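You operate a simulated robot arm through the tools that you are given. There is no shell and no other tool. Be economical: measure what you need, move in short steps, check, and stop when the job is done.

The job below is to be done with a simulated robot arm. You get a single attempt, and the scene is never put back.

TASK
Rub the scraper pan clean on the sill, then refit it.
Fine: use the cleaning pad; pad back on the sill, pan back on its shelf; the line stays locked off. Set down upright: cleaning pad. What is to be rubbed or washed off counts as gone when no trace of it is left.

It is judged by the outcome, as a careful person would: the job done as asked, and still so three seconds after it is handed in. It fails if anything else is knocked over, pushed out of place, dropped, spilled or broken.

THE ROBOT
A 7-joint arm with a two-finger parallel gripper on a trunk, on a base that drives. Base frame: it is fixed to the floor where the robot stands at the start and does not move with it; the origin is under the middle of the robot, x ahead of it, y to its left, z up; the surface under the hand at the start is at about z = 94.8. Units: cm, degrees, N and s.
With the tool pointing down near the work surface it reaches from about 10 to 68 cm from the robot's upright axis, wherever it stands. Its first joint turns from -166.0 to 166.0 degrees. Places, roughly: cleaning pad (6x5x5 cm) [-90, 40, 90]; window sill by the inlet cover [-100, 60, 90]. Payload 1.57 kg.
The TCP is the grasp point between the finger pads, 3 cm short of the fingertips. In the tool frame z runs along the fingers and y along their closing line. The gripper opens to 11 cm. The fingers are 2.4 cm wide and 1.2 cm thick; the gripper's body (4.8 by 11.2 cm) begins 7.8 cm behind the TCP.
Orientation is that of the tool frame in the base frame, as a unit quaternion [w, x, y, z]. With the fingers straight down and closing along the base's y, the tool's x points along the base's -x, its y along +y and its z along -z.

THE INTERFACE
- The arm moves only by the tool step_arm. Its argument "increments" is a list that holds one entry, the list of rows, each a list of 7 numbers: the shift along the base's x, y, z in m, then the turn, a rotation vector about the base's x, y, z in degrees, then the gripper command, from -1 (shut) to 1 (fully open), values between in proportion. In form: [[[dx, dy, dz, ax, ay, az, gripper], ...]]. A call has 1 to 10 rows; each row is the pose to reach, as a shift and turn from the pose commanded when the call began. Each row takes 0.2 s and may step no farther than 5 cm and 8.6 degrees from the row before; otherwise, or with a gripper value out of range, the whole call is refused. A pose out of reach is approached as far as the arm can. The call stops where the force on the tool passes 90 N (or 10 N more than at its start, if that is more) or the arm is blocked; 0.2 s more then pass. Each finger travels about 4.5 cm/s and halts on what it meets, pressing with about 41 N; the grip force reading is that of the motor and also rises with nothing between the fingers. The clock runs only during rows and for 0.2 s after the last one: add rows that repeat a pose to give the fingers time. It gives the time, the measured TCP pose, the force on the tool (base axes), the opening and the grip force at its end, in the units of the frame above (readings bear some noise), with the torque about the TCP (base axes, N m) and any sound that the robot's microphone picked up.
- Cameras (640 x 400 px; columns grow to the right, rows downward): "scene" is now at [-3.8, 21.47, 140.62]; the picture's right is [0.94, -0.34, 0.00], its down [-0.31, -0.83, -0.46] and it looks along [0.16, 0.43, -0.89] (base axes); focal length 214 px, centre (320, 200). "wrist" rides on the gripper at [7, 1.6, -14.1] in the tool frame; the picture's right is [-0.23, 0.97, 0.00], its down [-0.86, -0.20, -0.48] and it looks along [-0.47, -0.11, 0.88] (tool axes); focal length 222 px, centre (320, 200). There is no depth. A picture from a camera that has moved, and an enlarged one, comes with that camera's place and axes in the base frame and with its lens.
- camera(camera): a new picture of that camera. The clock stands still meanwhile.
- raise_lower(by): slides the trunk up (or, below 0, down) by that many cm; the arm and the scene camera ride with it, the base frame stays. It gives what a move gives, with no picture.
- roll_base(legs): drives the robot by 1 to 6 legs, each [ahead, turn to the left] in cm and degrees, along the robot's own axes; the way and the turn of a leg run together, so that a leg with both is an arc; at most 150 cm and 180 degrees a leg. The arm and the cameras ride along, it lands a little off, and it stops where it bumps. It gives what a move gives.
- aim_head(pan, tilt): turns the head with the scene camera to pan (to the left, within 155 degrees either way) and tilt (down, from -29 to 69), counted from straight ahead of the robot. It gives what a move gives.
- enlarge(camera, box): a new picture of the part [left, top, right, bottom] of that camera's present view, enlarged. The clock stands still meanwhile.
- sign_off(): hands the job in; it is judged then, once.

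Go step by step. Nothing tells you exact positions but the pictures and the camera data: compare them with the known pose of the tool, close in by small moves and look again before you grip or let go. The budget is 120 turns and 78 pictures, counting those below and the enlarged ones. Unless the task says otherwise, let go and move clear before handing in, and close with one line.

The tools are called after "Request:" as a command line: name --argument value ..., lists and objects as JSON in quotes. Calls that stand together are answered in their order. step_arm: Moves the arm, as the interface text tells. Its arguments: {"type":"object","properties":{"increments":{"type":"array","items":{"type":"array","items":{"type":"array","items":{"type":"number"}}}}},"required":["increments"]} The other tools are called the same way: raise_lower (by) slides the trunk up or down; roll_base (legs) drives the base; aim_head (pan, tilt) turns the head that bears the scene camera; camera (camera) takes a picture; enlarge (camera, box) takes an enlarged picture of a part of a camera's view; sign_off () hands the job in.

At the start:

```text
clock: 0.0
ee_pos: [40.59, 37.88, 114.77]
tool_rot: [0.0, 0.0, 1.0, 0.0]
force: [0.4, 0.1, -0.1]
moment: [0.0, -0.03, 0.0]
gripper_width: 10.98
finger_force: 0.0
trunk travel left (down, up): [-36.4, 22.6]
robot x, y, heading: [-0.16, -0.08, -0.0]
head pan, tilt: [69.8, 62.7]
```

scene: 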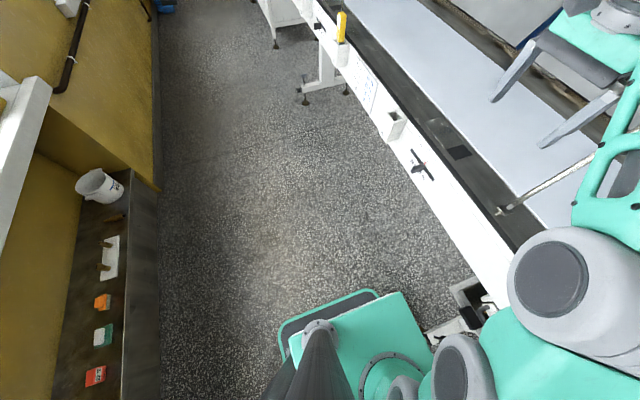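
wrist: 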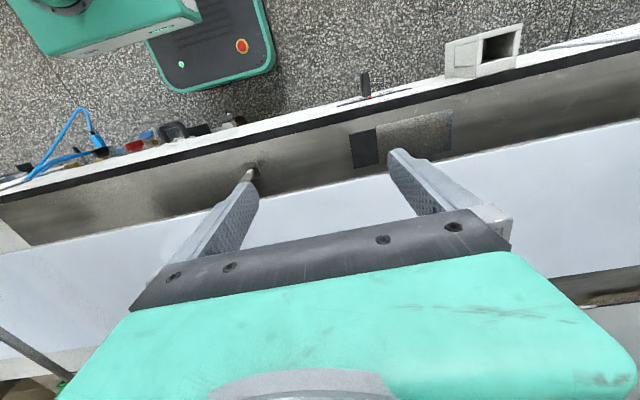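

I see a conveyor on the right and a sill with several small coloured things on the left. I'll aim the head at the sill to see it better.

Request:
aim_head --pan 150 --tilt 35

Request:
camera --camera "scene"

```text
clock: 1.5
ee_pos: [40.68, 37.89, 115.0]
tool_rot: [0.0, 0.0, 1.0, 0.0]
force: [0.1, 0.5, -0.4]
moment: [0.0, 0.0, -0.01]
gripper_width: 10.98
finger_force: 0.1
trunk travel left (down, up): [-36.4, 22.6]
robot x, y, heading: [0.14, -0.11, -0.0]
head pan, tilt: [150.0, 35.0]
```

```text
75 pictures are left
camera scene: at [-13.61, 19.92, 144.35], right [0.5, 0.87, 0.0], down [0.5, -0.29, -0.82], along [-0.71, 0.41, -0.57], focal length 214 px, centre (320, 200)
```

scene: 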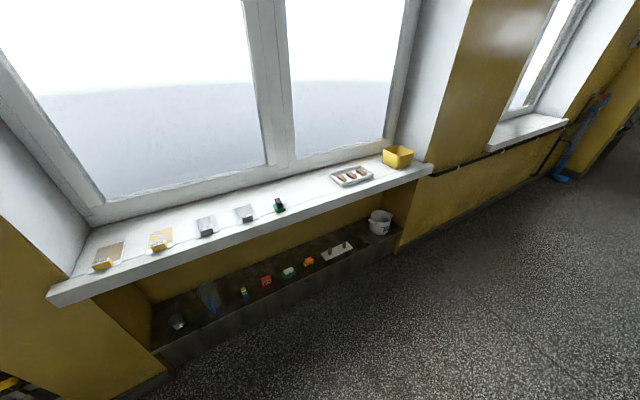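

The window sill carries several items, with a lower ledge below it. I'll enlarge both parts of the sill, and look at the conveyor side for the scraper pan.

Request:
enlarge --camera "scene" --box '[70, 180, 300, 324]'

Request:
enlarge --camera "scene" --box '[230, 130, 450, 268]'

Request:
aim_head --pan 20 --tilt 45

Request:
camera --camera "scene"

```text
2.78 times, centred on (185, 252) of scene
camera zoom: at [-13.61, 19.92, 144.35], right [0.5, 0.87, 0.0], down [0.5, -0.29, -0.82], along [-0.71, 0.41, -0.57], focal length 596 px, centre (695, 56)
```

zoom: 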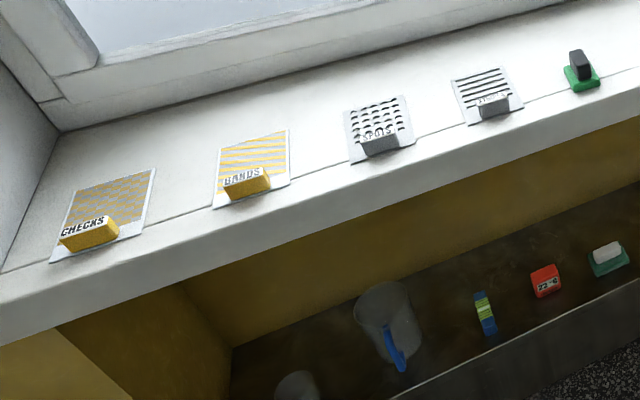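

```text
2.90 times, centred on (340, 199) of scene
camera zoom: at [-13.61, 19.92, 144.35], right [0.5, 0.87, 0.0], down [0.5, -0.29, -0.82], along [-0.71, 0.41, -0.57], focal length 622 px, centre (262, 203)
```

zoom: 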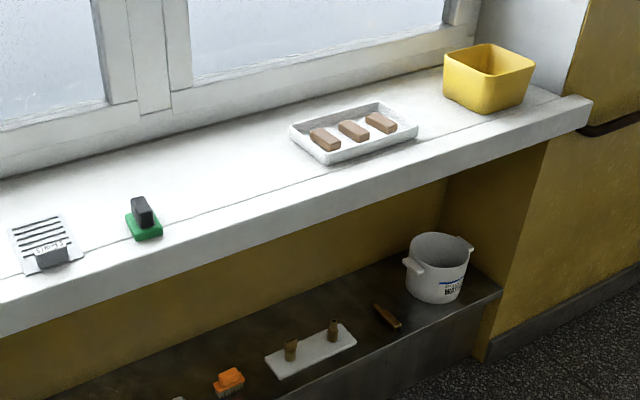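

```text
clock: 3.6
ee_pos: [40.62, 38.05, 114.8]
tool_rot: [0.001, 0.0, 1.0, 0.0]
force: [-0.4, -0.7, -0.3]
moment: [-0.01, -0.02, 0.0]
gripper_width: 11.02
finger_force: 0.0
trunk travel left (down, up): [-36.4, 22.6]
robot x, y, heading: [0.31, -0.11, -0.0]
head pan, tilt: [20.0, 45.0]
```

```text
72 pictures are left
camera scene: at [1.65, 18.29, 142.87], right [0.34, -0.94, 0.0], down [-0.66, -0.24, -0.71], along [0.66, 0.24, -0.71], focal length 214 px, centre (320, 200)
```

scene: 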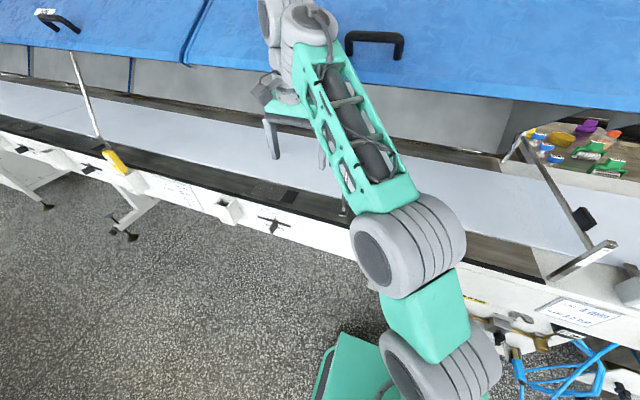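

The green pad with the dark handle on the sill is likely the cleaning pad. Now I look for the scraper pan along the conveyor.

Request:
enlarge --camera "scene" --box '[480, 250, 640, 400]'

Request:
enlarge --camera "scene" --box '[0, 120, 320, 320]'

Request:
aim_head --pan -35 --tilt 45

Request:
camera --camera "scene"

```text
2.67 times, centred on (560, 325) of scene
camera zoom: at [1.65, 18.29, 142.87], right [0.34, -0.94, 0.0], down [-0.66, -0.24, -0.71], along [0.66, 0.24, -0.71], focal length 572 px, centre (-320, -133)
```

zoom: 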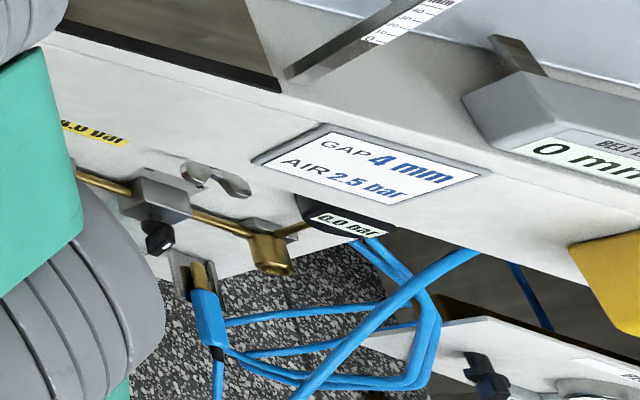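

```text
2.00 times, centred on (160, 220) of scene
camera zoom: at [1.65, 18.29, 142.87], right [0.34, -0.94, 0.0], down [-0.66, -0.24, -0.71], along [0.66, 0.24, -0.71], focal length 429 px, centre (640, 160)
```

zoom: 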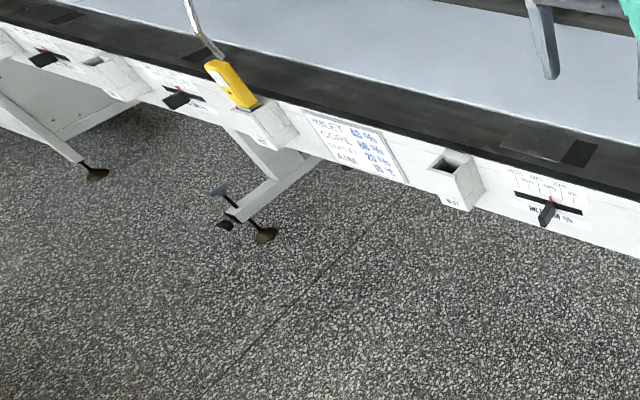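

```text
clock: 4.9
ee_pos: [40.61, 37.99, 114.89]
tool_rot: [0.0, 0.0, 1.0, 0.001]
force: [0.6, 0.2, -0.2]
moment: [0.0, 0.02, 0.0]
gripper_width: 11.03
finger_force: 0.0
trunk travel left (down, up): [-36.4, 22.6]
robot x, y, heading: [0.09, -0.04, -0.1]
head pan, tilt: [-35.0, 45.0]
```

```text
69 pictures are left
camera scene: at [0.68, 10.85, 142.87], right [-0.57, -0.82, 0.0], down [-0.58, 0.41, -0.71], along [0.58, -0.41, -0.71], focal length 214 px, centre (320, 200)
```

scene: 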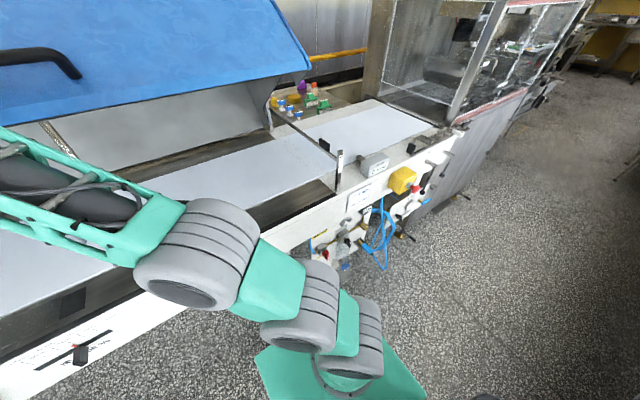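

Request:
enlarge --camera "scene" --box '[300, 120, 480, 280]'

Request:
enlarge --camera "scene" --box '[240, 60, 360, 180]'

```text
2.50 times, centred on (390, 200) of scene
camera zoom: at [0.68, 10.85, 142.87], right [-0.57, -0.82, 0.0], down [-0.58, 0.41, -0.71], along [0.58, -0.41, -0.71], focal length 536 px, centre (145, 200)
```

zoom: 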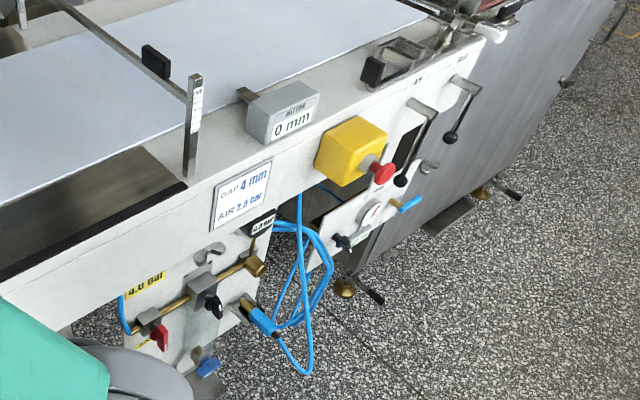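

```text
3.33 times, centred on (300, 120) of scene
camera zoom: at [0.68, 10.85, 142.87], right [-0.57, -0.82, 0.0], down [-0.58, 0.41, -0.71], along [0.58, -0.41, -0.71], focal length 715 px, centre (387, 467)
```

zoom: 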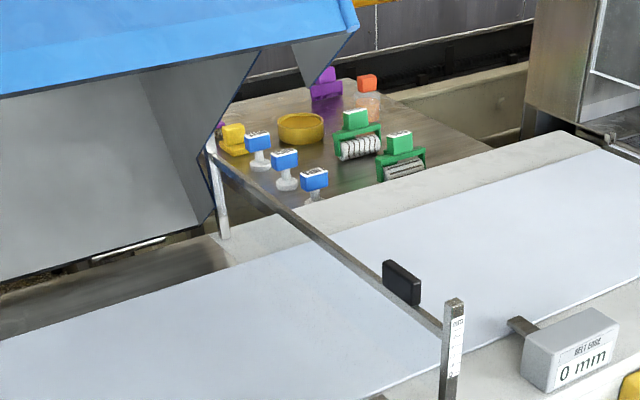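

A small open tray-like thing with a black grip sits past the yellow stop box. I'll zoom in there and look at the other end too.

Request:
enlarge --camera "scene" --box '[380, 115, 476, 175]'

Request:
aim_head --pan -80 --tilt 35

Request:
camera --camera "scene"

Request:
aim_head --pan 75 --tilt 30

Request:
camera --camera "scene"

```text
6.67 times, centred on (428, 145) of scene
camera zoom: at [0.68, 10.85, 142.87], right [-0.57, -0.82, 0.0], down [-0.58, 0.41, -0.71], along [0.58, -0.41, -0.71], focal length 1430 px, centre (-400, 567)
```

zoom: 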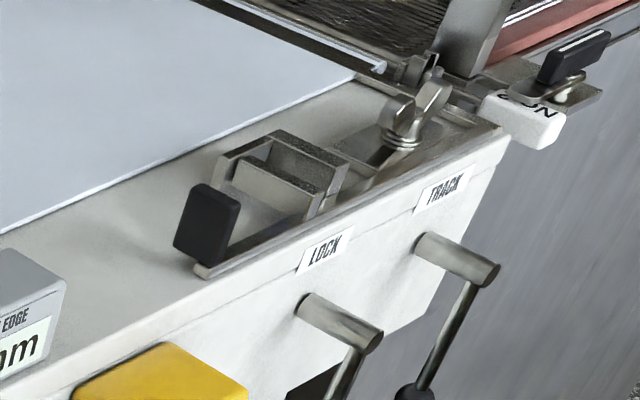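

```text
clock: 6.0
ee_pos: [40.56, 37.93, 114.84]
tool_rot: [0.0, 0.001, 1.0, 0.001]
force: [0.3, 1.9, -0.1]
moment: [-0.01, -0.01, -0.03]
gripper_width: 10.98
finger_force: 0.0
trunk travel left (down, up): [-36.4, 22.6]
robot x, y, heading: [0.27, 0.02, 0.1]
head pan, tilt: [-80.0, 35.0]
```

```text
65 pictures are left
camera scene: at [-4.45, 6.84, 144.35], right [-0.98, -0.17, 0.0], down [-0.1, 0.56, -0.82], along [0.14, -0.81, -0.57], focal length 214 px, centre (320, 200)
```

scene: 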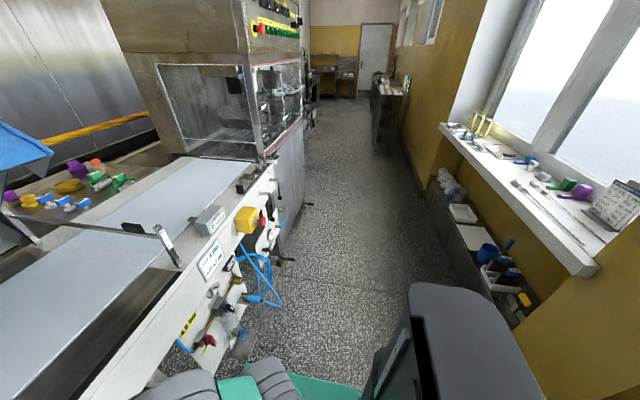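

```text
clock: 8.4
ee_pos: [40.64, 37.94, 114.92]
tool_rot: [0.0, 0.0, 1.0, -0.001]
force: [-0.3, -0.6, 0.5]
moment: [-0.02, -0.02, -0.01]
gripper_width: 10.99
finger_force: 0.0
trunk travel left (down, up): [-36.4, 22.6]
robot x, y, heading: [0.21, -0.26, 0.2]
head pan, tilt: [75.0, 30.0]
```

```text
64 pictures are left
camera scene: at [-3.64, 24.24, 145.13], right [0.97, -0.26, 0.0], down [-0.13, -0.48, -0.87], along [0.22, 0.84, -0.5], focal length 214 px, centre (320, 200)
```

scene: 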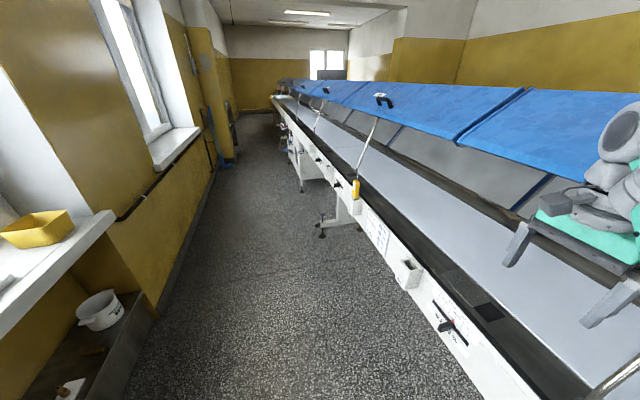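

The pan is not yet identified. I'll draw the arm in toward the robot, then drive to get a better view of the conveyor's front and underside.

Request:
step_arm --increments '[[[-0.04, -0.02, 0.02, 0, 0, 0, 1], [-0.08, -0.04, 0.04, 0, 0, 0, 1], [-0.12, -0.06, 0.06, 0, 0, 0, 1], [-0.16, -0.08, 0.08, 0, 0, 0, 1], [-0.18, -0.1, 0.1, 0, 0, 0, 1]]]'

Request:
roll_base --legs '[[-30, 0]]'

Request:
aim_head --pan -30 --tilt 45

Request:
camera --camera "scene"

```text
clock: 9.6
ee_pos: [22.37, 27.86, 122.14]
tool_rot: [-0.001, 0.001, 1.0, 0.0]
force: [-0.5, -0.3, 0.6]
moment: [0.0, -0.03, -0.05]
gripper_width: 11.01
finger_force: 0.1
out of reach, approached as far as the arm can: row 4, 5
trunk travel left (down, up): [-36.4, 22.6]
robot x, y, heading: [0.22, 0.17, 0.2]
head pan, tilt: [75.0, 30.0]
```

```text
clock: 11.7
ee_pos: [-7.46, 27.98, 122.18]
tool_rot: [0.0, 0.002, 1.0, 0.0]
force: [-0.3, -0.2, -1.0]
moment: [0.02, 0.01, -0.03]
gripper_width: 10.99
finger_force: 0.0
trunk travel left (down, up): [-36.4, 22.6]
robot x, y, heading: [-30.03, 0.25, 0.1]
head pan, tilt: [75.0, 30.0]
```

```text
clock: 13.5
ee_pos: [-7.46, 27.78, 122.17]
tool_rot: [-0.001, 0.001, 1.0, 0.0]
force: [0.3, 0.3, 0.0]
moment: [0.01, -0.02, 0.02]
gripper_width: 11.01
finger_force: 0.0
trunk travel left (down, up): [-36.4, 22.6]
robot x, y, heading: [-29.89, 0.26, 0.0]
head pan, tilt: [-30.0, 45.0]
```

```text
63 pictures are left
camera scene: at [-29.07, 11.48, 142.88], right [-0.5, -0.86, 0.0], down [-0.61, 0.35, -0.71], along [0.61, -0.36, -0.71], focal length 214 px, centre (320, 200)
```

scene: 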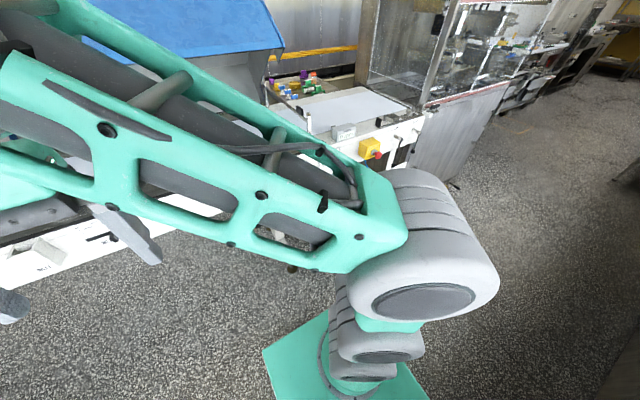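

The arm blocks the view. I'll turn right and drive along the aisle, then look left at the conveyor's front.

Request:
roll_base --legs '[[0, -90], [75, 0]]'

Request:
aim_head --pan 105 --tilt 40

Request:
camera --camera "scene"

```text
clock: 21.4
ee_pos: [-0.59, -98.47, 122.19]
tool_rot: [0.001, 0.701, 0.713, 0.0]
force: [-1.0, -0.3, -0.6]
moment: [0.01, 0.0, -0.03]
gripper_width: 11.01
finger_force: 0.0
trunk travel left (down, up): [-36.4, 22.6]
robot x, y, heading: [-28.85, -76.45, -89.1]
head pan, tilt: [-30.0, 45.0]
```

```text
clock: 23.6
ee_pos: [-0.73, -98.5, 122.04]
tool_rot: [0.0, 0.7, 0.714, 0.0]
force: [-0.1, -0.4, 0.4]
moment: [0.02, 0.02, 0.01]
gripper_width: 11.03
finger_force: 0.0
trunk travel left (down, up): [-36.4, 22.6]
robot x, y, heading: [-28.86, -76.65, -88.7]
head pan, tilt: [105.0, 40.0]
```

```text
62 pictures are left
camera scene: at [-5.4, -67.82, 143.6], right [0.27, -0.96, 0.0], down [-0.62, -0.18, -0.77], along [0.74, 0.21, -0.64], focal length 214 px, centre (320, 200)
```

scene: 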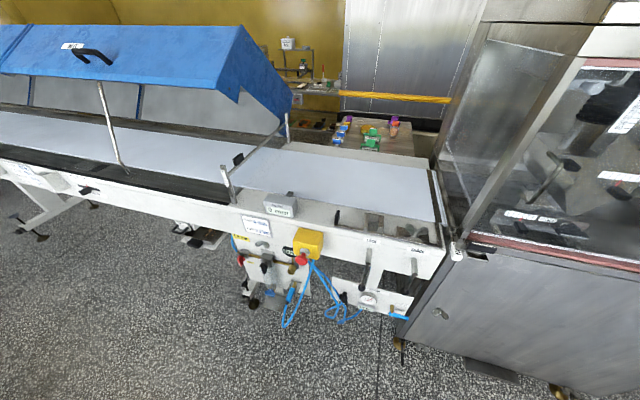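

Request:
enlarge --camera "scene" --box '[300, 190, 460, 290]'

Request:
enlarge --camera "scene" --box '[150, 190, 310, 290]'

Request:
enlarge --camera "scene" --box '[260, 240, 420, 340]'

```text
4.00 times, centred on (380, 240) of scene
camera zoom: at [-5.4, -67.82, 143.6], right [0.27, -0.96, 0.0], down [-0.62, -0.18, -0.77], along [0.74, 0.21, -0.64], focal length 858 px, centre (80, 40)
```

zoom: 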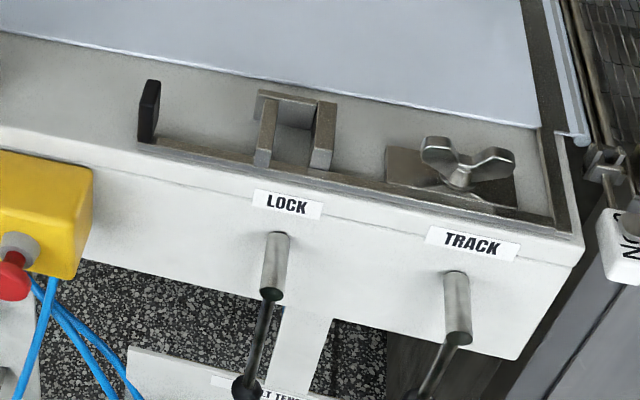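

```text
4.00 times, centred on (230, 240) of scene
camera zoom: at [-5.4, -67.82, 143.6], right [0.27, -0.96, 0.0], down [-0.62, -0.18, -0.77], along [0.74, 0.21, -0.64], focal length 858 px, centre (680, 40)
```

zoom: 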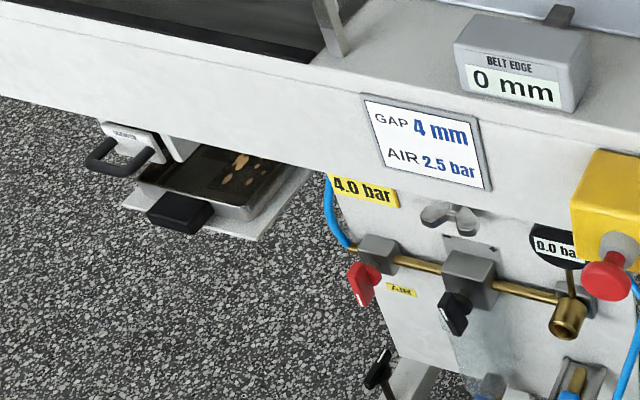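

```text
4.00 times, centred on (340, 290) of scene
camera zoom: at [-5.4, -67.82, 143.6], right [0.27, -0.96, 0.0], down [-0.62, -0.18, -0.77], along [0.74, 0.21, -0.64], focal length 858 px, centre (240, -160)
```

zoom: 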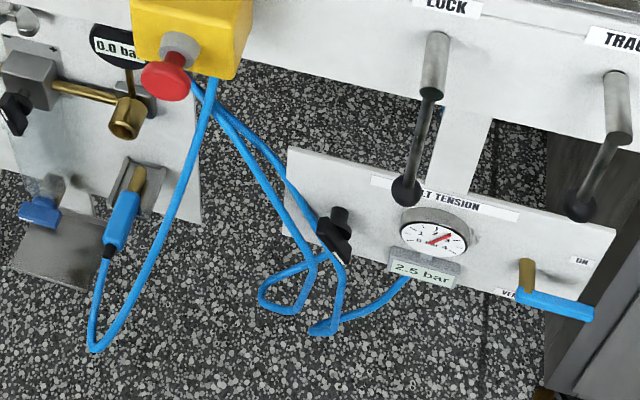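

Found it: a shallow pan with a black grip and brown stains on a shelf under the conveyor, roughly at [41, 6, 64]. I'll back up to face it and look closely.

Request:
roll_base --legs '[[-62, 0]]'

Request:
aim_head --pan 100 --tilt 55

Request:
camera --camera "scene"

```text
clock: 27.1
ee_pos: [-1.79, -35.93, 122.16]
tool_rot: [0.0, 0.699, 0.715, 0.0]
force: [0.4, -0.3, -0.5]
moment: [0.01, -0.01, -0.02]
gripper_width: 11.0
finger_force: 0.1
trunk travel left (down, up): [-36.4, 22.6]
robot x, y, heading: [-30.35, -14.12, -88.8]
head pan, tilt: [105.0, 40.0]
```

```text
clock: 27.8
ee_pos: [-1.66, -36.01, 122.19]
tool_rot: [0.0, 0.7, 0.714, 0.0]
force: [0.3, 0.2, -0.1]
moment: [-0.03, 0.01, 0.0]
gripper_width: 10.97
finger_force: 0.0
trunk travel left (down, up): [-36.4, 22.6]
robot x, y, heading: [-30.41, -13.79, -88.8]
head pan, tilt: [100.0, 55.0]
```

```text
58 pictures are left
camera scene: at [-7.69, -6.32, 141.54], right [0.19, -0.98, 0.0], down [-0.8, -0.16, -0.57], along [0.56, 0.11, -0.82], focal length 214 px, centre (320, 200)
```

scene: 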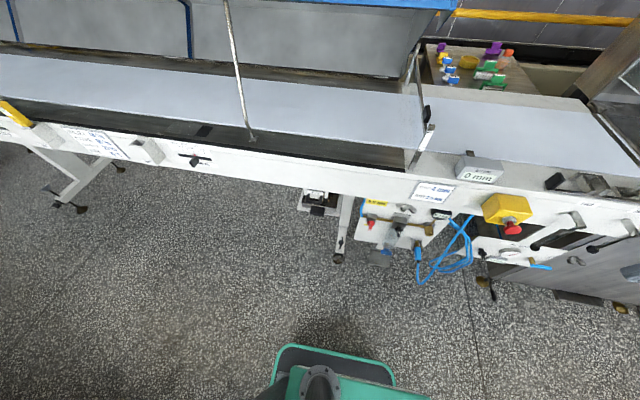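

The pan's grip shows at about [39, 4.5, 64]. I'll lower the trunk to see under the conveyor more levelly.

Request:
raise_lower --by -36

Request:
aim_head --pan 95 --tilt 40

Request:
enlarge --camera "scene" --box '[240, 150, 400, 250]'

```text
clock: 31.3
ee_pos: [-1.76, -36.09, 86.07]
tool_rot: [-0.001, 0.7, 0.714, 0.0]
force: [-0.6, 0.2, 0.8]
moment: [-0.01, -0.02, 0.0]
gripper_width: 10.98
finger_force: 0.0
trunk travel left (down, up): [-0.4, 58.6]
robot x, y, heading: [-29.54, -13.94, -89.0]
head pan, tilt: [100.0, 55.0]
```

```text
clock: 32.1
ee_pos: [-1.74, -36.06, 86.18]
tool_rot: [0.0, 0.7, 0.714, 0.0]
force: [0.1, -0.4, -0.1]
moment: [-0.01, -0.01, -0.01]
gripper_width: 11.0
finger_force: 0.0
trunk travel left (down, up): [-0.4, 58.6]
robot x, y, heading: [-30.24, -13.79, -88.8]
head pan, tilt: [95.0, 40.0]
```

```text
4.00 times, centred on (320, 200) of scene
camera zoom: at [-6.33, -6.8, 107.59], right [0.11, -0.99, 0.0], down [-0.64, -0.07, -0.77], along [0.76, 0.08, -0.64], focal length 858 px, centre (320, 200)
```

zoom: 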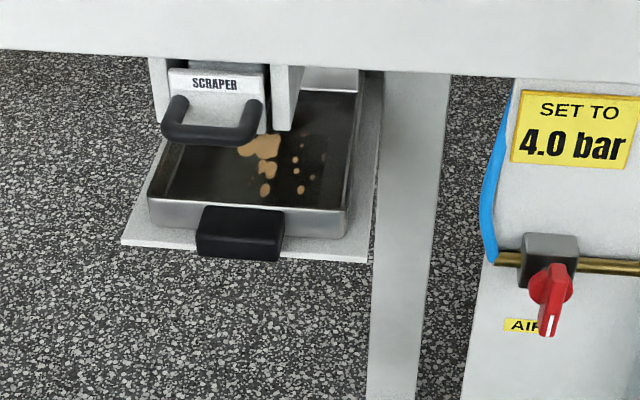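

The pan sits on a small shelf under the scraper unit, its black grip pointing toward the aisle. I'll turn to face the conveyor and take another view to fix distances.

Request:
roll_base --legs '[[-12, 0], [0, 88.8], [10, 0]]'

Request:
aim_head --pan 0 --tilt 45

Request:
camera --camera "scene"

Request:
camera --camera "wrist"

```text
clock: 37.8
ee_pos: [2.67, 25.2, 86.12]
tool_rot: [0.001, 0.008, 1.0, 0.0]
force: [0.5, -0.7, 0.5]
moment: [0.04, 0.01, -0.03]
gripper_width: 11.0
finger_force: 0.1
trunk travel left (down, up): [-0.4, 58.6]
robot x, y, heading: [-20.38, -2.54, -1.3]
head pan, tilt: [95.0, 40.0]
```

```text
clock: 39.5
ee_pos: [2.63, 25.1, 86.24]
tool_rot: [0.0, 0.009, 1.0, 0.0]
force: [0.4, -0.4, -0.1]
moment: [0.02, -0.01, 0.0]
gripper_width: 11.0
finger_force: 0.0
trunk travel left (down, up): [-0.4, 58.6]
robot x, y, heading: [-20.34, -2.13, -1.1]
head pan, tilt: [0.0, 45.0]
```

```text
56 pictures are left
camera scene: at [-17.92, 13.11, 106.87], right [-0.02, -1.0, 0.0], down [-0.71, 0.01, -0.71], along [0.71, -0.01, -0.71], focal length 214 px, centre (320, 200)
```

scene: 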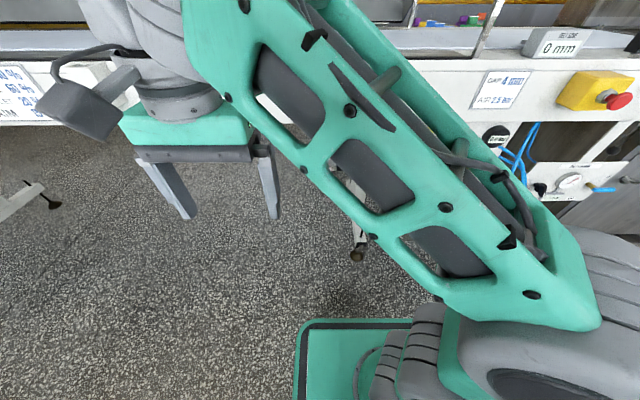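

```text
55 pictures are left
camera wrist: at [-4.28, 26.79, 100.22], right [0.24, 0.97, 0.0], down [0.85, -0.21, 0.48], along [0.46, -0.12, -0.88], focal length 222 px, centre (320, 200)
```

wrist: 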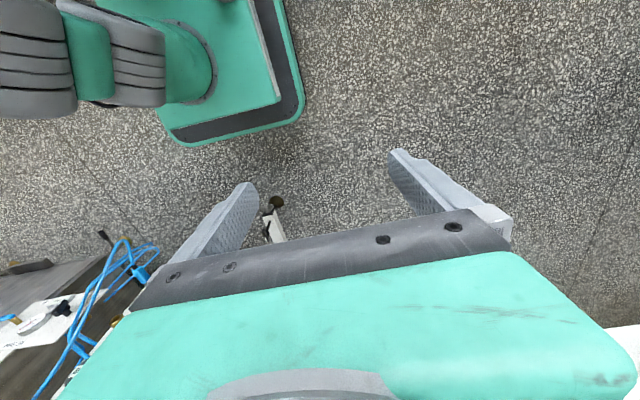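

The arm covers the scene camera's line, so I'll work with the wrist camera. I'll turn the tool to point at the conveyor while staying well back.

Request:
step_arm --increments '[[[0.005, -0.01, 0, 0, -8.5, 0, 1], [0.01, -0.02, 0, 0, -17, 0, 1], [0.015, -0.03, 0, 0, -25.5, 0, 1], [0.02, -0.04, 0, 0, -34, 0, 1], [0.025, -0.05, -0.01, 0, -42.5, 0, 1], [0.03, -0.06, -0.02, 0, -51, 0, 1], [0.035, -0.07, -0.03, 0, -59.5, 0, 1], [0.04, -0.08, -0.04, 0, -68, 0, 1], [0.045, -0.09, -0.05, 0, -76.5, 0, 1], [0.05, -0.1, -0.06, 0, -85, 0, 1]]]'

Request:
camera --camera "wrist"

```text
clock: 41.7
ee_pos: [6.98, 13.64, 94.54]
tool_rot: [0.365, -0.002, 0.931, 0.028]
force: [-0.7, -1.9, 0.4]
moment: [0.12, 0.04, 0.08]
gripper_width: 10.99
finger_force: 0.1
out of reach, approached as far as the arm can: row 4, 5, 6, 7, 8, 9, 10
trunk travel left (down, up): [-0.4, 58.6]
robot x, y, heading: [-20.09, -2.68, -1.1]
head pan, tilt: [0.0, 45.0]
```

```text
54 pictures are left
camera wrist: at [-7.76, 14.52, 100.07], right [0.14, 0.97, 0.2], down [0.3, -0.24, 0.92], along [0.94, -0.07, -0.33], focal length 222 px, centre (320, 200)
```

wrist: 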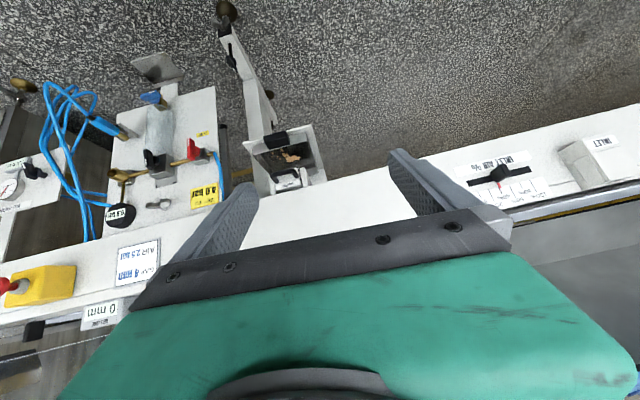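

The turn stopped short because the hand was too near the body. I'll extend forward and see how the turn completes.

Request:
step_arm --increments '[[[0.03, -0.01, 0, 0, 0, 0, 1], [0.06, -0.02, 0, 0, 0, 0, 1], [0.09, -0.03, 0, 0, 0, 0, 1], [0.12, -0.04, 0, 0, 0, 0, 1]]]'

```text
clock: 42.7
ee_pos: [18.94, 9.93, 96.59]
tool_rot: [0.364, -0.002, 0.931, 0.028]
force: [-0.2, -1.2, 0.4]
moment: [0.0, -0.03, -0.01]
gripper_width: 11.02
finger_force: 0.1
out of reach, approached as far as the arm can: row 1, 2, 3, 4
trunk travel left (down, up): [-0.4, 58.6]
robot x, y, heading: [-19.88, -2.34, -1.0]
head pan, tilt: [0.0, 45.0]
```

Request:
step_arm --increments '[[[0, 0, -0.02, 0, -8, 0, 1], [0, 0, -0.04, 0, -16, 0, 1], [0, 0, -0.06, 0, -24, 0, 1], [0, 0, -0.08, 0, -32, 0, 1]]]'

Request:
camera --camera "scene"

```text
clock: 43.7
ee_pos: [21.41, 13.51, 110.88]
tool_rot: [0.585, -0.007, 0.811, 0.025]
force: [0.4, 0.0, -0.1]
moment: [0.05, 0.02, 0.02]
gripper_width: 11.01
finger_force: 0.0
out of reach, approached as far as the arm can: row 1, 2, 3, 4
trunk travel left (down, up): [-0.4, 58.6]
robot x, y, heading: [-20.32, -2.47, -1.0]
head pan, tilt: [0.0, 45.0]
```

```text
53 pictures are left
camera scene: at [-17.93, 13.1, 106.88], right [-0.02, -1.0, 0.0], down [-0.71, 0.01, -0.71], along [0.71, -0.01, -0.71], focal length 214 px, centre (320, 200)
```

scene: 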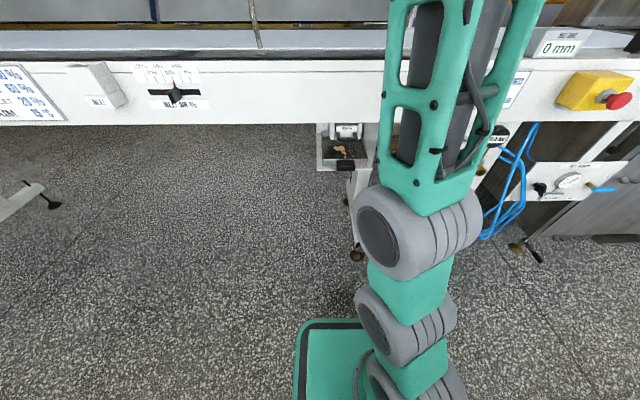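

The arm cannot point fully level here, but a 45° slope works. I'll set that slope, closing across y, and come down in front of the pan's grip to inspect.

Request:
step_arm --increments '[[[0, -0.01, -0.025, 0, 4, 0, 1], [0, -0.02, -0.05, 0, 8, 0, 1], [0, -0.03, -0.075, 0, 12, 0, 1], [0, -0.04, -0.1, 0, 16, 0, 1], [0, -0.05, -0.13, 0, 20, 0, 1], [0, -0.06, -0.16, 0, 24, 0, 1], [0, -0.07, -0.19, 0, 28, 0, 1], [0, -0.08, -0.22, 0, 30, 0, 1], [0, -0.09, -0.25, 0, 30, 0, 1]]]'

Request:
camera --camera "wrist"

```text
clock: 45.9
ee_pos: [11.3, 6.06, 103.41]
tool_rot: [0.538, -0.015, 0.842, 0.017]
force: [-0.1, -0.3, 0.4]
moment: [0.02, 0.01, -0.02]
gripper_width: 10.99
finger_force: 0.1
out of reach, approached as far as the arm can: row 1, 2, 3, 4, 5, 6, 7
trunk travel left (down, up): [-0.4, 58.6]
robot x, y, heading: [-20.27, -2.23, -1.0]
head pan, tilt: [0.0, 45.0]
stopped in row 9: the arm was blocked; the commanded pose is now the measured one
```

```text
52 pictures are left
camera wrist: at [-4.48, 6.97, 102.99], right [0.06, 0.97, 0.22], down [-0.06, -0.21, 0.97], along [1.0, -0.07, 0.05], focal length 222 px, centre (320, 200)
```

wrist: 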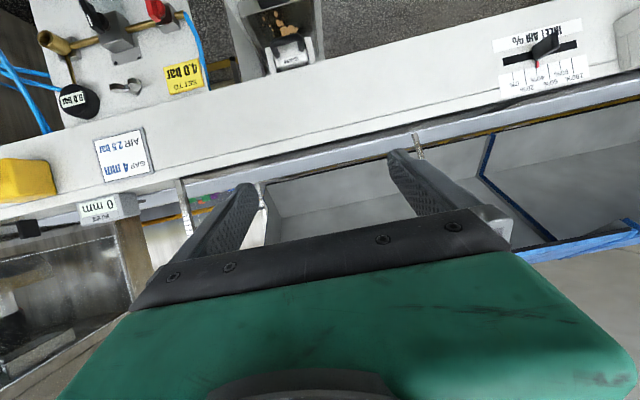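

The arm got wedged in an awkward posture. I'll go back to tool-down while moving forward, then descend and tilt afterwards.

Request:
step_arm --increments '[[[0.02, 0, 0.0, 0, 8, 0, 1], [0.04, 0, 0.0, 0, 16, 0, 1], [0.06, 0, 0.0, 0, 24, 0, 1], [0.08, 0, 0.0, 0, 32, 0, 1], [0.1, 0, 0.0, 0, 40, 0, 1], [0.12, 0, -0.02, 0, 48, 0, 1], [0.12, 0, -0.04, 0, 56, 0, 1], [0.12, 0, -0.07, 0, 64, 0, 1]]]'

Request:
step_arm --increments '[[[0, 0, -0.03, 0, 0, 0, 1], [0, 0, -0.06, 0, 0, 0, 1], [0, 0, -0.09, 0, 0, 0, 1], [0, 0, -0.12, 0, 0, 0, 1], [0, 0, -0.15, 0, 0, 0, 1]]]'

Request:
camera --camera "scene"

```text
clock: 47.7
ee_pos: [23.24, 6.36, 88.13]
tool_rot: [0.039, -0.003, 0.999, 0.02]
force: [-1.5, -0.6, 1.1]
moment: [0.07, -0.2, -0.01]
gripper_width: 10.98
finger_force: 0.1
out of reach, approached as far as the arm can: row 5, 6, 7, 8
trunk travel left (down, up): [-0.4, 58.6]
robot x, y, heading: [-20.44, -2.25, -0.9]
head pan, tilt: [0.0, 45.0]
```

```text
clock: 48.9
ee_pos: [23.4, 6.38, 72.97]
tool_rot: [0.019, -0.003, 1.0, 0.02]
force: [-0.6, 0.3, 0.3]
moment: [0.03, 0.0, 0.01]
gripper_width: 10.99
finger_force: 0.0
trunk travel left (down, up): [-0.4, 58.6]
robot x, y, heading: [-20.37, -1.93, -0.7]
head pan, tilt: [0.0, 45.0]
```

```text
51 pictures are left
camera scene: at [-17.96, 13.1, 106.88], right [-0.02, -1.0, 0.0], down [-0.71, 0.01, -0.71], along [0.71, -0.01, -0.71], focal length 214 px, centre (320, 200)
```

scene: 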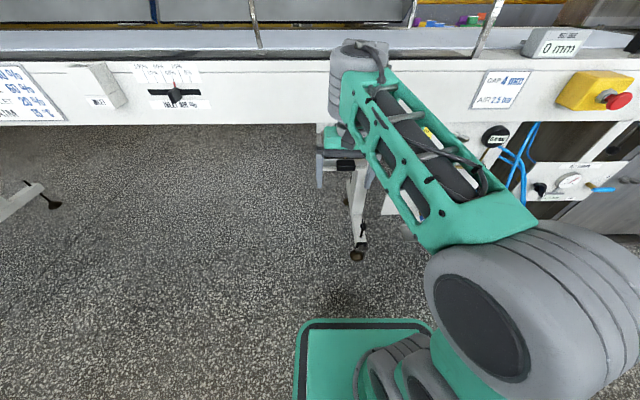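

Good: tool-down works here at z 73. Now I'll tilt in place while staying clear of the pan.

Request:
step_arm --increments '[[[0, 0, -0.01, 0, -8, 0, 1], [0, 0, -0.02, 0, -16, 0, 1], [0, 0, -0.03, 0, -24, 0, 1], [0, 0, -0.04, 0, -32, 0, 1]]]'

Request:
camera --camera "wrist"

```text
clock: 49.8
ee_pos: [25.73, 6.02, 57.29]
tool_rot: [0.113, -0.007, 0.992, -0.052]
force: [0.4, 0.2, -0.7]
moment: [0.01, -0.04, 0.04]
gripper_width: 11.02
finger_force: 0.0
trunk travel left (down, up): [-0.4, 58.6]
robot x, y, heading: [-20.57, -2.26, -1.0]
head pan, tilt: [0.0, 45.0]
stopped in row 4: the arm was blocked; the commanded pose is now the measured one
```

```text
50 pictures are left
camera wrist: at [15.76, 8.83, 69.15], right [0.22, 0.97, -0.05], down [0.73, -0.13, 0.67], along [0.65, -0.18, -0.74], focal length 222 px, centre (320, 200)
```

wrist: 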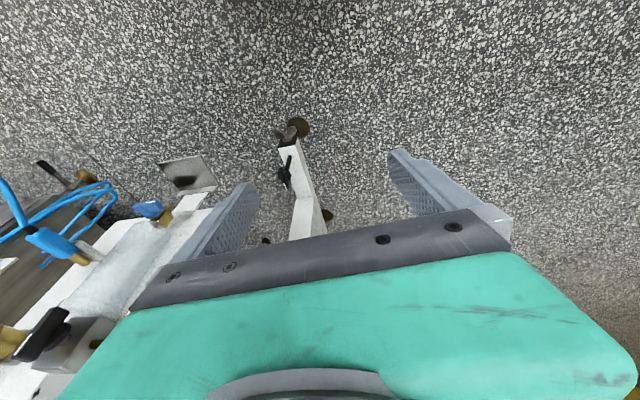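

The wrist reaches its limit because the forearm slopes steeply; standing farther back should help. I'll lift, back the base off 14 cm, and try reaching out with a tilt.

Request:
step_arm --increments '[[[0, 0, 0.04, 0, 5, 0, 1], [0, 0, 0.08, 0, 5, 0, 1], [0, 0, 0.12, 0, 5, 0, 1], [0, 0, 0.15, 0, 5, 0, 1]]]'

Request:
roll_base --legs '[[-14, 0]]'

Request:
step_arm --increments '[[[0.04, 0, 0, 0, -4, 0, 1], [0.08, 0, 0, 0, -8, 0, 1], [0.12, 0, 0, 0, -12, 0, 1], [0.16, 0, 0, 0, -16, 0, 1]]]'

```text
clock: 50.8
ee_pos: [25.04, 5.73, 72.93]
tool_rot: [0.079, -0.004, 0.996, -0.049]
force: [-0.3, 0.1, 0.3]
moment: [0.03, -0.01, -0.01]
gripper_width: 11.01
finger_force: 0.1
out of reach, approached as far as the arm can: row 4
trunk travel left (down, up): [-0.4, 58.6]
robot x, y, heading: [-20.15, -2.09, -1.2]
head pan, tilt: [0.0, 45.0]
```

```text
clock: 52.2
ee_pos: [10.98, 5.95, 72.91]
tool_rot: [0.081, -0.005, 0.996, -0.047]
force: [0.1, 0.0, -0.2]
moment: [-0.01, 0.01, 0.02]
gripper_width: 10.99
finger_force: 0.2
trunk travel left (down, up): [-0.4, 58.6]
robot x, y, heading: [-34.15, -2.05, -0.8]
head pan, tilt: [0.0, 45.0]
```

```text
clock: 53.2
ee_pos: [26.9, 5.93, 73.1]
tool_rot: [0.219, 0.001, 0.975, -0.047]
force: [0.0, -1.4, 0.3]
moment: [0.03, -0.03, 0.01]
gripper_width: 11.01
finger_force: 0.1
trunk travel left (down, up): [-0.4, 58.6]
robot x, y, heading: [-34.08, -1.81, -1.1]
head pan, tilt: [0.0, 45.0]
```

That works: 25° tilt now. I'll tilt a little further, take out the slight roll, and look with the wrist camera.

Request:
step_arm --increments '[[[0, 0, 0, 2.5, -5, -1, 1], [0, 0, 0, 5, -10, -1, 1], [0.01, 0, 0, 5, -15, -1, 1]]]'

Request:
camera --camera "wrist"

Request:
camera --camera "scene"

```text
clock: 54.0
ee_pos: [27.97, 5.88, 72.95]
tool_rot: [0.343, 0.026, 0.939, -0.004]
force: [-0.3, -0.4, 0.7]
moment: [0.01, 0.02, 0.01]
gripper_width: 10.99
finger_force: 0.0
trunk travel left (down, up): [-0.4, 58.6]
robot x, y, heading: [-34.4, -1.81, -0.9]
head pan, tilt: [0.0, 45.0]
```

```text
49 pictures are left
camera wrist: at [13.56, 8.23, 79.28], right [0.22, 0.96, 0.15], down [0.33, -0.22, 0.92], along [0.92, -0.15, -0.37], focal length 222 px, centre (320, 200)
```

wrist: 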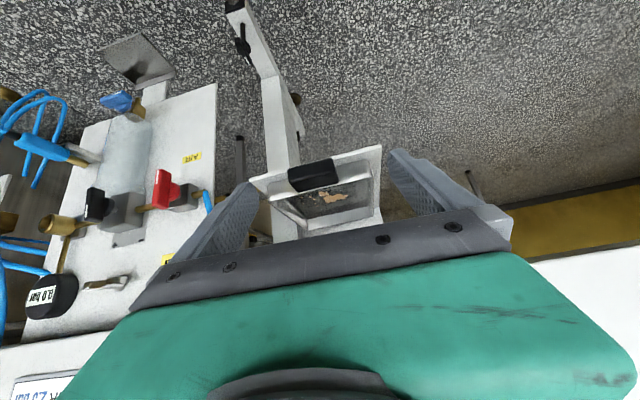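

```text
48 pictures are left
camera scene: at [-31.97, 13.34, 106.88], right [-0.02, -1.0, 0.0], down [-0.71, 0.01, -0.71], along [0.71, -0.01, -0.71], focal length 214 px, centre (320, 200)
```

scene: 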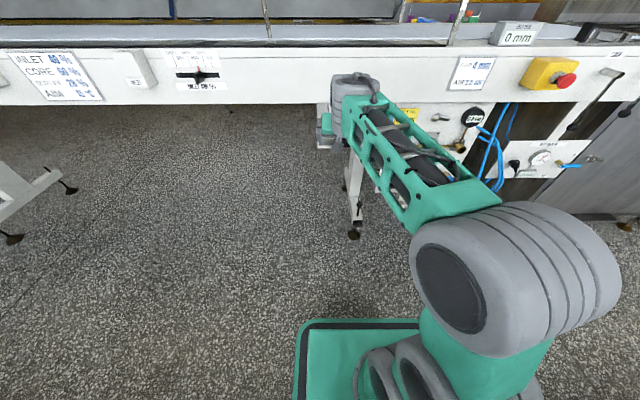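

The wrist view and earlier view agree: the pan's grip is centred near [38.4, 3.7, 66], about 6 cm wide. I'll line up along the sloping tool axis and stop just short.

Request:
step_arm --increments '[[[0.02, -0.011, 0, 0, 0, 1.5, 1], [0.04, -0.022, 0.005, 0, 0, 3, 1], [0.06, -0.022, -0.018, 0, 0, 3, 1]]]'

Request:
camera --camera "wrist"

```text
clock: 54.8
ee_pos: [34.07, 3.72, 71.22]
tool_rot: [0.343, 0.002, 0.939, 0.003]
force: [-0.2, -1.0, 0.2]
moment: [-0.02, 0.02, -0.01]
gripper_width: 11.01
finger_force: 0.0
trunk travel left (down, up): [-0.4, 58.6]
robot x, y, heading: [-34.44, -2.22, -1.1]
head pan, tilt: [0.0, 45.0]
```

```text
47 pictures are left
camera wrist: at [19.57, 5.18, 77.55], right [0.17, 0.97, 0.15], down [0.35, -0.21, 0.92], along [0.92, -0.11, -0.37], focal length 222 px, centre (320, 200)
```

wrist: 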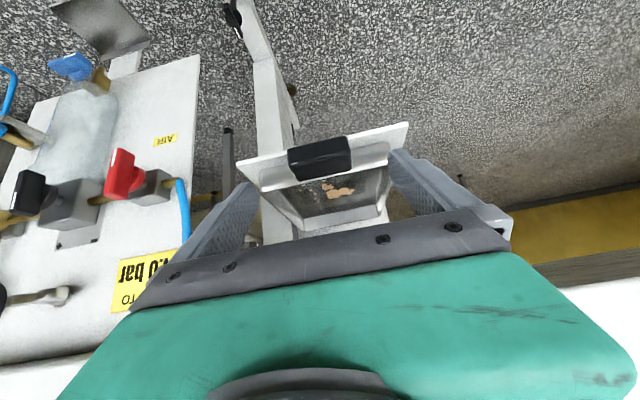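

Handle confirmed near [38.4, 3.6, 65.7] and centred between the fingers. I'll advance along the tool axis to it.

Request:
step_arm --increments '[[[0.01, 0, -0.013, 0, 0, 0, 1], [0.02, 0, -0.026, 0, 0, 0, 1], [0.031, -0.001, -0.038, 0, 0, 0, 1]]]'

Request:
enlarge --camera "wrist" --box '[200, 60, 440, 210]'

```text
clock: 55.6
ee_pos: [36.77, 3.71, 68.45]
tool_rot: [0.35, 0.001, 0.937, 0.004]
force: [-49.6, -3.1, 22.4]
moment: [0.01, -4.08, -0.38]
gripper_width: 11.01
finger_force: 0.1
trunk travel left (down, up): [-0.4, 58.6]
robot x, y, heading: [-34.06, -2.41, -1.1]
head pan, tilt: [0.0, 45.0]
```

```text
2.67 times, centred on (320, 135) of wrist
camera zoom: at [22.26, 5.18, 74.56], right [0.17, 0.97, 0.16], down [0.33, -0.21, 0.92], along [0.93, -0.11, -0.36], focal length 592 px, centre (320, 373)
```

zoom: 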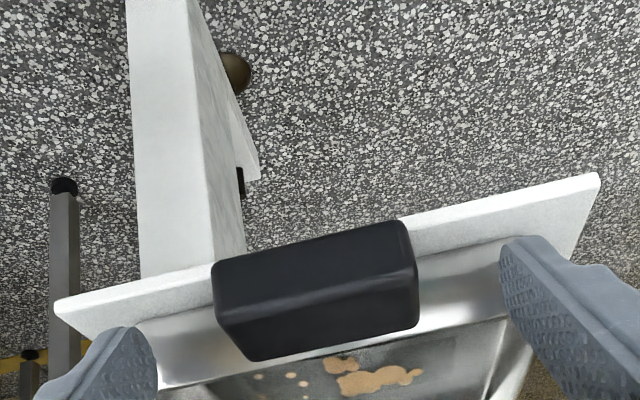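

The 50 N load with that moment means the gripper body touched the scraper's loop handle above (about [33, 4, 79]). I'll back straight out at once and use a flatter approach.

Request:
step_arm --increments '[[[-0.012, 0, 0.009, 0, 0, 0, 1], [-0.03, 0, 0.025, 0, 0, 0, 1], [-0.05, 0, 0.02, 0, 0, 0, 1], [-0.08, 0, 0.01, 0, 0, 0, 1], [-0.1, 0, 0.0, 0, 0, 0, 1]]]'

Request:
step_arm --increments '[[[0.0, 0, -0.01, 0, -6, 0, 1], [0.0, 0, -0.02, 0, -12, 0, 1], [0.0, 0, -0.03, 0, -18, 0, 1], [0.0, 0, -0.03, 0, -24, 0, 1]]]'

Request:
camera --camera "wrist"

```text
clock: 56.8
ee_pos: [27.25, 3.58, 67.49]
tool_rot: [0.342, 0.001, 0.94, 0.003]
force: [-0.2, 0.5, -0.2]
moment: [0.01, -0.03, 0.01]
gripper_width: 10.98
finger_force: 0.2
trunk travel left (down, up): [-0.4, 58.6]
robot x, y, heading: [-34.31, -1.86, -0.9]
head pan, tilt: [0.0, 45.0]
```

```text
clock: 57.8
ee_pos: [27.07, 3.62, 64.44]
tool_rot: [0.531, 0.0, 0.847, 0.004]
force: [-0.7, -0.1, 0.3]
moment: [0.0, -0.01, 0.02]
gripper_width: 11.0
finger_force: 0.0
trunk travel left (down, up): [-0.4, 58.6]
robot x, y, heading: [-34.35, -1.8, -0.9]
head pan, tilt: [0.0, 45.0]
```

```text
45 pictures are left
camera wrist: at [11.37, 5.19, 64.3], right [0.1, 0.97, 0.21], down [-0.06, -0.21, 0.98], along [0.99, -0.11, 0.04], focal length 222 px, centre (320, 200)
```

wrist: 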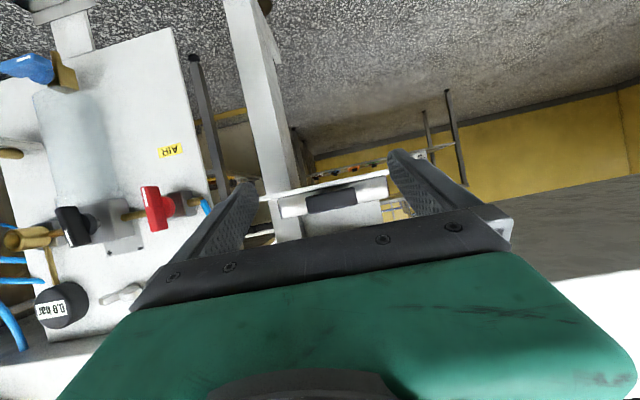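

The flatter pose (26° below level) is reachable. I'll zoom in on the pan for heights.

Request:
enlarge --camera "wrist" --box '[240, 150, 432, 270]'

```text
3.33 times, centred on (336, 210) of wrist
camera zoom: at [11.37, 5.19, 64.3], right [0.1, 0.97, 0.21], down [-0.06, -0.21, 0.98], along [0.99, -0.11, 0.04], focal length 740 px, centre (267, 167)
```

zoom: 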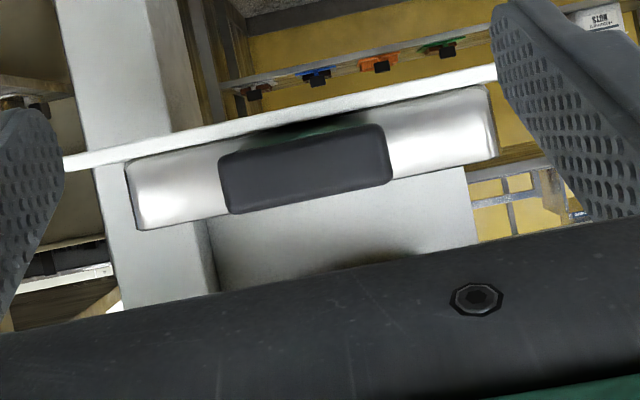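

The grip's front is near [36.7, 3.7, 65.6], about 2 cm tall, with the shelf top near z 63.8. I'll raise, then slide in along the sloped axis at handle height.

Request:
step_arm --increments '[[[0.01, 0, 0.03, 0, 0, 0, 1], [0.03, 0, 0.055, 0, 0, 0, 1], [0.05, 0, 0.046, 0, 0, 0, 1], [0.07, 0, 0.036, 0, 0, 0, 1], [0.085, 0, 0.029, 0, 0, 0, 1]]]'

Request:
enlarge --camera "wrist" --box '[200, 90, 440, 240]'

```text
clock: 59.0
ee_pos: [35.53, 3.41, 67.23]
tool_rot: [0.531, 0.0, 0.847, 0.003]
force: [-0.4, -0.2, 1.1]
moment: [0.04, 0.02, 0.02]
gripper_width: 11.0
finger_force: 0.0
trunk travel left (down, up): [-0.4, 58.6]
robot x, y, heading: [-34.72, -2.15, -1.1]
head pan, tilt: [0.0, 45.0]
```

```text
2.67 times, centred on (320, 165) of wrist
camera zoom: at [19.71, 4.99, 67.05], right [0.1, 0.97, 0.21], down [-0.06, -0.21, 0.98], along [0.99, -0.11, 0.04], focal length 592 px, centre (320, 293)
```

zoom: 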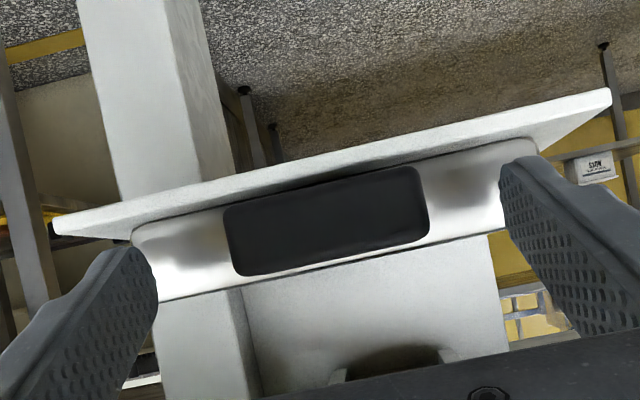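

Handle is squarely between the fingers. I'll move in the last centimetre and close on it.

Request:
step_arm --increments '[[[0.011, 0.003, -0.006, 0, 0, 0, 1], [0.011, 0.003, -0.006, 0, 0, 0, 0.3], [0.011, 0.003, -0.006, 0, 0, 0, -1], [0.011, 0.003, -0.006, 0, 0, 0, -1], [0.011, 0.003, -0.006, 0, 0, 0, -1], [0.011, 0.003, -0.006, 0, 0, 0, -1]]]'

Request:
enlarge --camera "wrist" --box '[200, 90, 440, 240]'

```text
clock: 60.4
ee_pos: [36.59, 3.81, 66.49]
tool_rot: [0.53, 0.0, 0.848, 0.003]
force: [0.6, -0.2, -0.1]
moment: [-0.18, -0.08, -0.11]
gripper_width: 5.96
finger_force: 31.7
trunk travel left (down, up): [-0.4, 58.6]
robot x, y, heading: [-34.44, -2.22, -0.7]
head pan, tilt: [0.0, 45.0]
```

```text
2.67 times, centred on (320, 165) of wrist
camera zoom: at [20.78, 5.35, 66.42], right [0.1, 0.97, 0.21], down [-0.06, -0.21, 0.98], along [0.99, -0.11, 0.03], focal length 592 px, centre (320, 293)
```

zoom: 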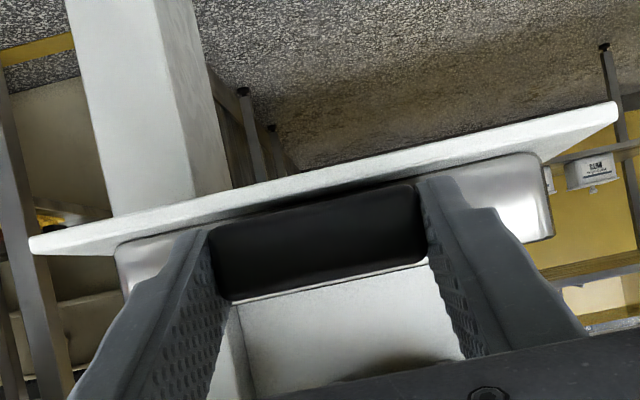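

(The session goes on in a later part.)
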